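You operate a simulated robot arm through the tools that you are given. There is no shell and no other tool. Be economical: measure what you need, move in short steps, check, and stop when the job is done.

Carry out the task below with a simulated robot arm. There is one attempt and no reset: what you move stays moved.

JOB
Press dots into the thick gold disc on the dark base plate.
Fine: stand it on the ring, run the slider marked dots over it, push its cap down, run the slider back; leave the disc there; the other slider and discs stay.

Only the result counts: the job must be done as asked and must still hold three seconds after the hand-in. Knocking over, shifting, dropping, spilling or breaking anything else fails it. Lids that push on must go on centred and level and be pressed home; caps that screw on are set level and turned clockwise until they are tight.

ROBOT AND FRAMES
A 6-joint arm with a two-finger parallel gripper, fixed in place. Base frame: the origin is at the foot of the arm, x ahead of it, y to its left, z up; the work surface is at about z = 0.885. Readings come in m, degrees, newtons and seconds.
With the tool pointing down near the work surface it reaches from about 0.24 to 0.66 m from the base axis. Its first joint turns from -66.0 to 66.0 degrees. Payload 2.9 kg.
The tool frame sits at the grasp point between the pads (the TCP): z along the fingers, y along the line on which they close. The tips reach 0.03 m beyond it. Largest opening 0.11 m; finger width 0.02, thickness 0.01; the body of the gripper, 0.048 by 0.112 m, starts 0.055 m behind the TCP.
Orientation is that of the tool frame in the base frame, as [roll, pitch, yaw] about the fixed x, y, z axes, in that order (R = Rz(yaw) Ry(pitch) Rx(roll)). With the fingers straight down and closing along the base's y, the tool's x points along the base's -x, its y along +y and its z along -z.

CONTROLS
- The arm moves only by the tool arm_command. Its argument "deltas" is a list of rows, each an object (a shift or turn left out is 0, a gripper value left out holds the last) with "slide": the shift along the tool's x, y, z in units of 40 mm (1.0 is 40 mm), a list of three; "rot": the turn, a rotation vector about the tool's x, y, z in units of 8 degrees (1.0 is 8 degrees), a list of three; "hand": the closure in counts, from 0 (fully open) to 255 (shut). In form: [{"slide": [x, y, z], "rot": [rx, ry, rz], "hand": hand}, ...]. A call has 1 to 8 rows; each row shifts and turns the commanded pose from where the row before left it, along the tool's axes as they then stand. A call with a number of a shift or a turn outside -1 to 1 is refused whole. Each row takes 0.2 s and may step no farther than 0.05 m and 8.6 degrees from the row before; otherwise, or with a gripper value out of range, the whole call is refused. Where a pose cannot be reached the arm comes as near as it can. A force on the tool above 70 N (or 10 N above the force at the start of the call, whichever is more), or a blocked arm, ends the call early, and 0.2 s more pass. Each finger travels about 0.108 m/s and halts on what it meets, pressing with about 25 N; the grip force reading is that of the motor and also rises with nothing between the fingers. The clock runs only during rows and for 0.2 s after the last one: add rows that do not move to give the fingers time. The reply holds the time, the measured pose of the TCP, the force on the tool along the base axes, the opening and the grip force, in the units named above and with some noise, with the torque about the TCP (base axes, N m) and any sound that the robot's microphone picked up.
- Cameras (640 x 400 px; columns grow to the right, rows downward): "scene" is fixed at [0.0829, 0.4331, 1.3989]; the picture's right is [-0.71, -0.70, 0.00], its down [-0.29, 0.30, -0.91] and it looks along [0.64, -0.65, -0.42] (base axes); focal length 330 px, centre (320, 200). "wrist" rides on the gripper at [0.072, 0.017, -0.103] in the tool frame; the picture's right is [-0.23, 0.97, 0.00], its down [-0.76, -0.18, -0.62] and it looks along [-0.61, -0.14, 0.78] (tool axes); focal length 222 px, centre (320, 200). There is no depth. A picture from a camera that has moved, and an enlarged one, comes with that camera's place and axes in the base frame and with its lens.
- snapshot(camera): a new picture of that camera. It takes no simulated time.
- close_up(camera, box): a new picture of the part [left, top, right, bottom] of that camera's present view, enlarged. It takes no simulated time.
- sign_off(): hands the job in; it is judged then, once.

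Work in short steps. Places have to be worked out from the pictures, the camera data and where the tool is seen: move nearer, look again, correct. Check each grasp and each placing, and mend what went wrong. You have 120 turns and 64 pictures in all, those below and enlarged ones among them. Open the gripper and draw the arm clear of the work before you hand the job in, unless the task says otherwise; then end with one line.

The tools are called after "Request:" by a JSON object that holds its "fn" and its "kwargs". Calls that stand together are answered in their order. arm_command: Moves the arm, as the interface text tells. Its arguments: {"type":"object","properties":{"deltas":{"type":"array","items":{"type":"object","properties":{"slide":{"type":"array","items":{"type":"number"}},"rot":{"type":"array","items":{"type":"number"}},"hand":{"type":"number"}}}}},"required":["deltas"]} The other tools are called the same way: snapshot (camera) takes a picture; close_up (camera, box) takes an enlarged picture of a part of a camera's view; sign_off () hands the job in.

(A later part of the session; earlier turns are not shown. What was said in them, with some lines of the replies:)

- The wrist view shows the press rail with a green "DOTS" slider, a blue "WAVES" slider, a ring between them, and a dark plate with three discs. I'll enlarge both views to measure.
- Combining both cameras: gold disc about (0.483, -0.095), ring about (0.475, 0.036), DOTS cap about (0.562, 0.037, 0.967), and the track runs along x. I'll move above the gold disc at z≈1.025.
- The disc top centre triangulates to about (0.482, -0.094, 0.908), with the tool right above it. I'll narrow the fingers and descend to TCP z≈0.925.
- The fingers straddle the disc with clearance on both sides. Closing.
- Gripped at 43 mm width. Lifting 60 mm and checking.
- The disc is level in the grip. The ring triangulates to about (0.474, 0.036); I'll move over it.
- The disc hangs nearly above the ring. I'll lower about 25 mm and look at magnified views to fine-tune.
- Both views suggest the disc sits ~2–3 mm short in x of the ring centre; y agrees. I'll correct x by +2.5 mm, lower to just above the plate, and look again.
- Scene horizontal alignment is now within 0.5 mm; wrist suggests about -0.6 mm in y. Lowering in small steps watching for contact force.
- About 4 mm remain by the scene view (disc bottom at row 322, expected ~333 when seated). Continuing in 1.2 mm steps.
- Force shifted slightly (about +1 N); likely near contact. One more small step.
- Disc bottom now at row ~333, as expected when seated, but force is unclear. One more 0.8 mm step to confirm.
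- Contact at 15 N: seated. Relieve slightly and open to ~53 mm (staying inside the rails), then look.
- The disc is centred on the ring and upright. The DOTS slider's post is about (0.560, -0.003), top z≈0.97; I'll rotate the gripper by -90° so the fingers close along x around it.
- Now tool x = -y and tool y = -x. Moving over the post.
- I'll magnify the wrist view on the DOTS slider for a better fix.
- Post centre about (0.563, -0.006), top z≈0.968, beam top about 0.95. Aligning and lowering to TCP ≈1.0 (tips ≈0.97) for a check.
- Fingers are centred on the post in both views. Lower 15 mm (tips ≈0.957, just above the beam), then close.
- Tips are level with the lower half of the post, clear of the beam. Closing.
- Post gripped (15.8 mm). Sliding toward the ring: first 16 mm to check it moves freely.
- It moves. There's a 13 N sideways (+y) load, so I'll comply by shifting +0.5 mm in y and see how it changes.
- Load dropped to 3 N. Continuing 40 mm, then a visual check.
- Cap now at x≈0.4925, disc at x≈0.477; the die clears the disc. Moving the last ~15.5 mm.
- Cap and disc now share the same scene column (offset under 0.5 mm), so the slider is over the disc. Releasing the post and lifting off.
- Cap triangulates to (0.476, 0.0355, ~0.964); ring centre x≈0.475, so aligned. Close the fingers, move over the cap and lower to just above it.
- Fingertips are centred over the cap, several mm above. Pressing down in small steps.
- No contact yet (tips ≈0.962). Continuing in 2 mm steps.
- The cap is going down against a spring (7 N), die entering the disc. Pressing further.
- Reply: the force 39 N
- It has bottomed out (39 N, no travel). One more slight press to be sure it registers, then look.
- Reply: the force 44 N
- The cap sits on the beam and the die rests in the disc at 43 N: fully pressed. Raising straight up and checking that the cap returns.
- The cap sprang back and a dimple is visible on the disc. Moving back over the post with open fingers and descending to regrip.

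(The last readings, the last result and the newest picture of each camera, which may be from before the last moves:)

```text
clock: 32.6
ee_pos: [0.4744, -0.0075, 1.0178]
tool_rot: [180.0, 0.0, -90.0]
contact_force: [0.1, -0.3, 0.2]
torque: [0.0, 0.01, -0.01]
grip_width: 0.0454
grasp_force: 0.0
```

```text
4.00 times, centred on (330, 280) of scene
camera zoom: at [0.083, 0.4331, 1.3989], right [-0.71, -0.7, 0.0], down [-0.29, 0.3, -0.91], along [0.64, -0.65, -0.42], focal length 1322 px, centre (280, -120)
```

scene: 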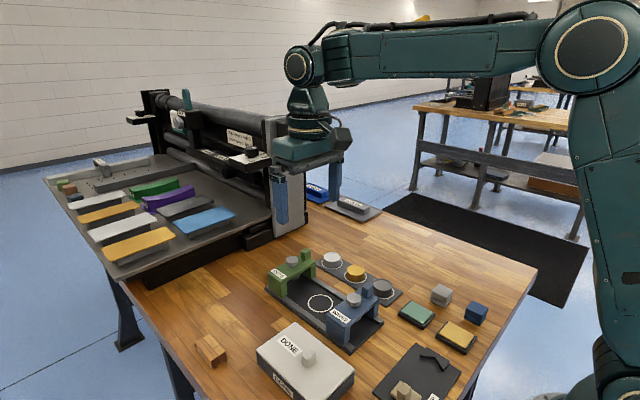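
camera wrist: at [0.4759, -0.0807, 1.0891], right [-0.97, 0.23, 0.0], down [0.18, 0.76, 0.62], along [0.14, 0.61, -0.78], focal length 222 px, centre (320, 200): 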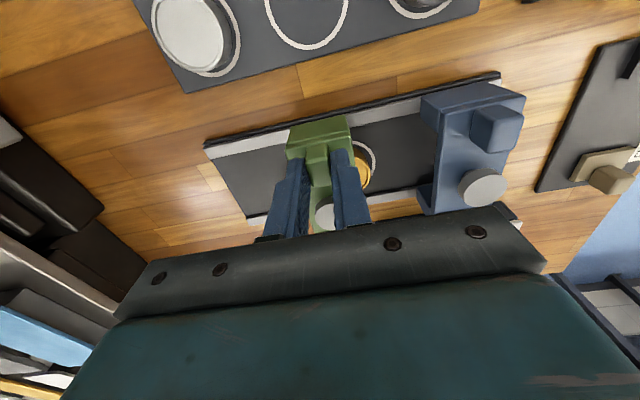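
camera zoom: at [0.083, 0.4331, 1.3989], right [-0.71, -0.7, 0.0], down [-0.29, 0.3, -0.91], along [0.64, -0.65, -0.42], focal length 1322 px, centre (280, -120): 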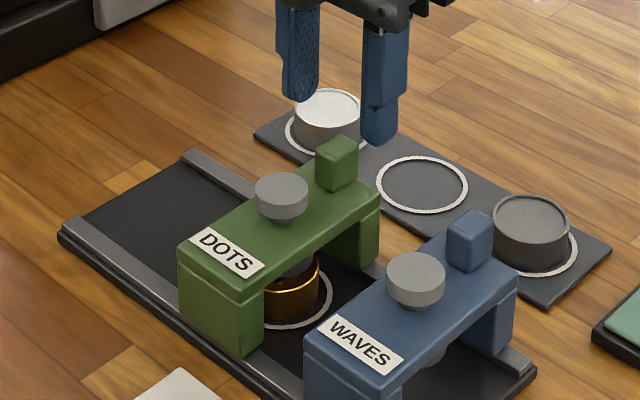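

Aligned over the post. Descending and closing.

Request:
{"fn": "arm_command", "kwargs": {"deltas": [{"slide": [0, 0, 0.4]}, {"slide": [0, 0, 0.4]}, {}, {"hand": 255}, {}, {}, {}]}}

Request:
{"fn": "arm_command", "kwargs": {"deltas": [{"slide": [0, -0.2, 0]}, {"slide": [0, -0.2, 0]}, {}]}}

Request:
{"fn": "close_up", "kwargs": {"camera": "scene", "box": [250, 220, 370, 320]}}

```text
clock: 34.2
ee_pos: [0.4762, -0.0094, 0.9847]
tool_rot: [180.0, 0.0, -90.1]
contact_force: [0.2, -1.0, -2.8]
torque: [0.07, -0.02, 0.02]
grip_width: 0.0156
grasp_force: 44.9
```

```text
clock: 35.0
ee_pos: [0.4928, -0.0081, 0.9851]
tool_rot: [-179.9, -0.1, -90.0]
contact_force: [0.3, -3.6, 1.2]
torque: [0.43, -0.01, 0.14]
grip_width: 0.0158
grasp_force: 44.8
```

```text
4.00 times, centred on (310, 270) of scene
camera zoom: at [0.083, 0.433, 1.3989], right [-0.71, -0.7, 0.0], down [-0.29, 0.3, -0.91], along [0.64, -0.65, -0.42], focal length 1322 px, centre (360, -80)
```

zoom: 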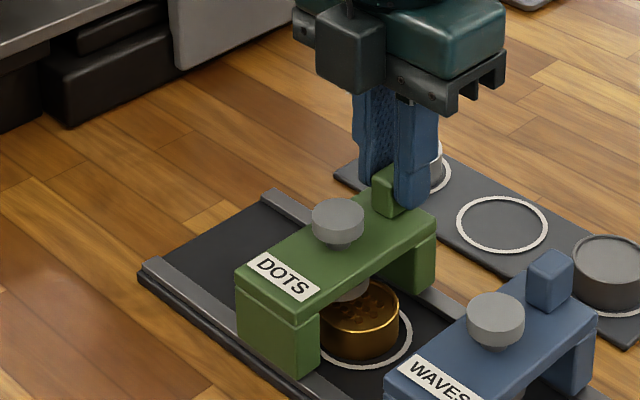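

Dots are visible on the disc. Continuing the slide back toward the start.

Request:
{"fn": "arm_command", "kwargs": {"deltas": [{"slide": [0, -0.2, 0]}, {"slide": [0, -0.2, 0]}, {"slide": [0, -0.2, 0]}, {"slide": [0, -0.2, 0]}, {"slide": [0, -0.2, 0]}, {}]}}

```text
clock: 36.4
ee_pos: [0.5316, -0.008, 0.9831]
tool_rot: [-179.9, 0.1, -90.1]
contact_force: [1.4, -10.1, 18.2]
torque: [-0.61, -0.12, 0.08]
grip_width: 0.0158
grasp_force: 45.1
```

Small up/side loads built up; I'll relieve by 0.5 mm up and 0.3 mm in -y, and slide the remaining ~31 mm.

Request:
{"fn": "arm_command", "kwargs": {"deltas": [{"slide": [0.008, 0, -0.012]}, {"slide": [0, -0.2, 0]}, {"slide": [0, -0.2, 0]}, {"slide": [0, -0.2, 0]}, {"slide": [0, -0.17, 0]}, {}]}}

Request:
{"fn": "close_up", "kwargs": {"camera": "scene", "box": [250, 220, 370, 320]}}

```text
clock: 37.8
ee_pos: [0.5633, -0.0093, 0.9844]
tool_rot: [-180.0, 0.0, -90.2]
contact_force: [0.4, -23.5, 5.7]
torque: [-0.12, -0.1, 0.35]
grip_width: 0.0156
grasp_force: 44.8
```

```text
4.00 times, centred on (310, 270) of scene
camera zoom: at [0.0829, 0.4324, 1.3991], right [-0.71, -0.7, 0.0], down [-0.29, 0.3, -0.91], along [0.64, -0.65, -0.42], focal length 1322 px, centre (360, -80)
```

zoom: 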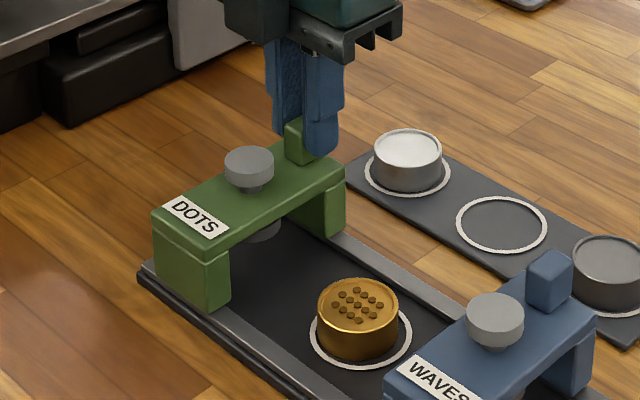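

The dot pattern is clearly pressed, and the slider is within ~1 mm of its start. I'll relieve the side load, nudge 1 mm further back, release, and rise.

Request:
{"fn": "arm_command", "kwargs": {"deltas": [{"slide": [0.02, 0, 0]}, {"slide": [0, -0.025, 0]}, {}]}}

Request:
{"fn": "arm_command", "kwargs": {"deltas": [{"hand": 150}, {}, {}]}}

Request:
{"fn": "arm_command", "kwargs": {"deltas": [{"slide": [0, 0, -0.5]}, {"slide": [0, 0, -1]}, {"slide": [0, 0, -1]}, {"slide": [0, 0, -1]}, {"slide": [0, 0, -1]}, {}]}}

Request:
{"fn": "close_up", "kwargs": {"camera": "scene", "box": [260, 230, 420, 330]}}

Request:
{"fn": "snapshot", "kwargs": {"camera": "scene"}}

```text
clock: 38.6
ee_pos: [0.5636, -0.0089, 0.9838]
tool_rot: [179.9, -0.1, -90.1]
contact_force: [0.0, -18.7, 1.4]
torque: [-0.77, -0.04, 0.03]
grip_width: 0.0156
grasp_force: 45.2
```

```text
clock: 39.4
ee_pos: [0.5646, -0.0069, 0.985]
tool_rot: [180.0, 0.1, -89.8]
contact_force: [0.0, 0.3, -0.3]
torque: [0.0, 0.0, -0.02]
grip_width: 0.0453
grasp_force: 0.2
```

```text
clock: 40.8
ee_pos: [0.5628, -0.0078, 1.1639]
tool_rot: [-180.0, 0.0, -90.0]
contact_force: [0.5, 0.6, 0.0]
torque: [-0.03, -0.03, 0.02]
grip_width: 0.0452
grasp_force: 0.0
```

```text
4.00 times, centred on (340, 280) of scene
camera zoom: at [0.0829, 0.4331, 1.3989], right [-0.71, -0.7, 0.0], down [-0.29, 0.3, -0.91], along [0.64, -0.65, -0.42], focal length 1322 px, centre (240, -120)
```

zoom: 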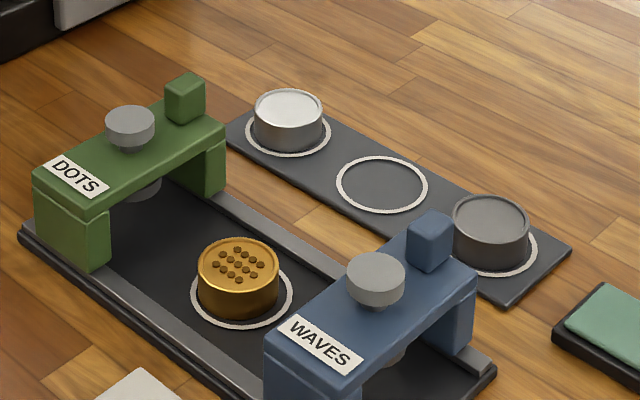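

```text
19 pictures are left
```

scene: 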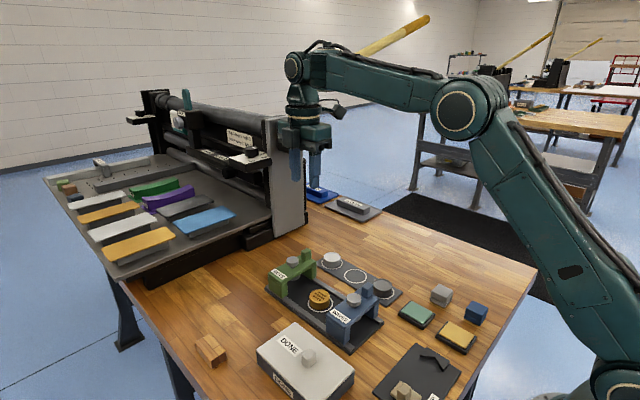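

All is in order: dotted disc on its ring, DOTS slider back within ~1.5 mm of its start, WAVES and the other discs untouched. Opening the gripper fully and rising a bit more before hand-in.

Request:
{"fn": "arm_command", "kwargs": {"deltas": [{"hand": 0, "slide": [0, 0, -0.5]}, {}, {}]}}

Request:
{"fn": "sign_off", "kwargs": {}}

```text
clock: 41.6
ee_pos: [0.564, -0.0077, 1.1835]
tool_rot: [180.0, -0.1, -89.9]
contact_force: [-0.2, -0.2, 0.8]
torque: [0.02, 0.0, 0.01]
grip_width: 0.1099
grasp_force: 0.0
```

```text
The job is handed in.
```

The gold disc now has the dots pressed into it and stands on the ring; the DOTS slider is back within about 1.5 mm of its start, and the WAVES slider and other discs were left where they were.
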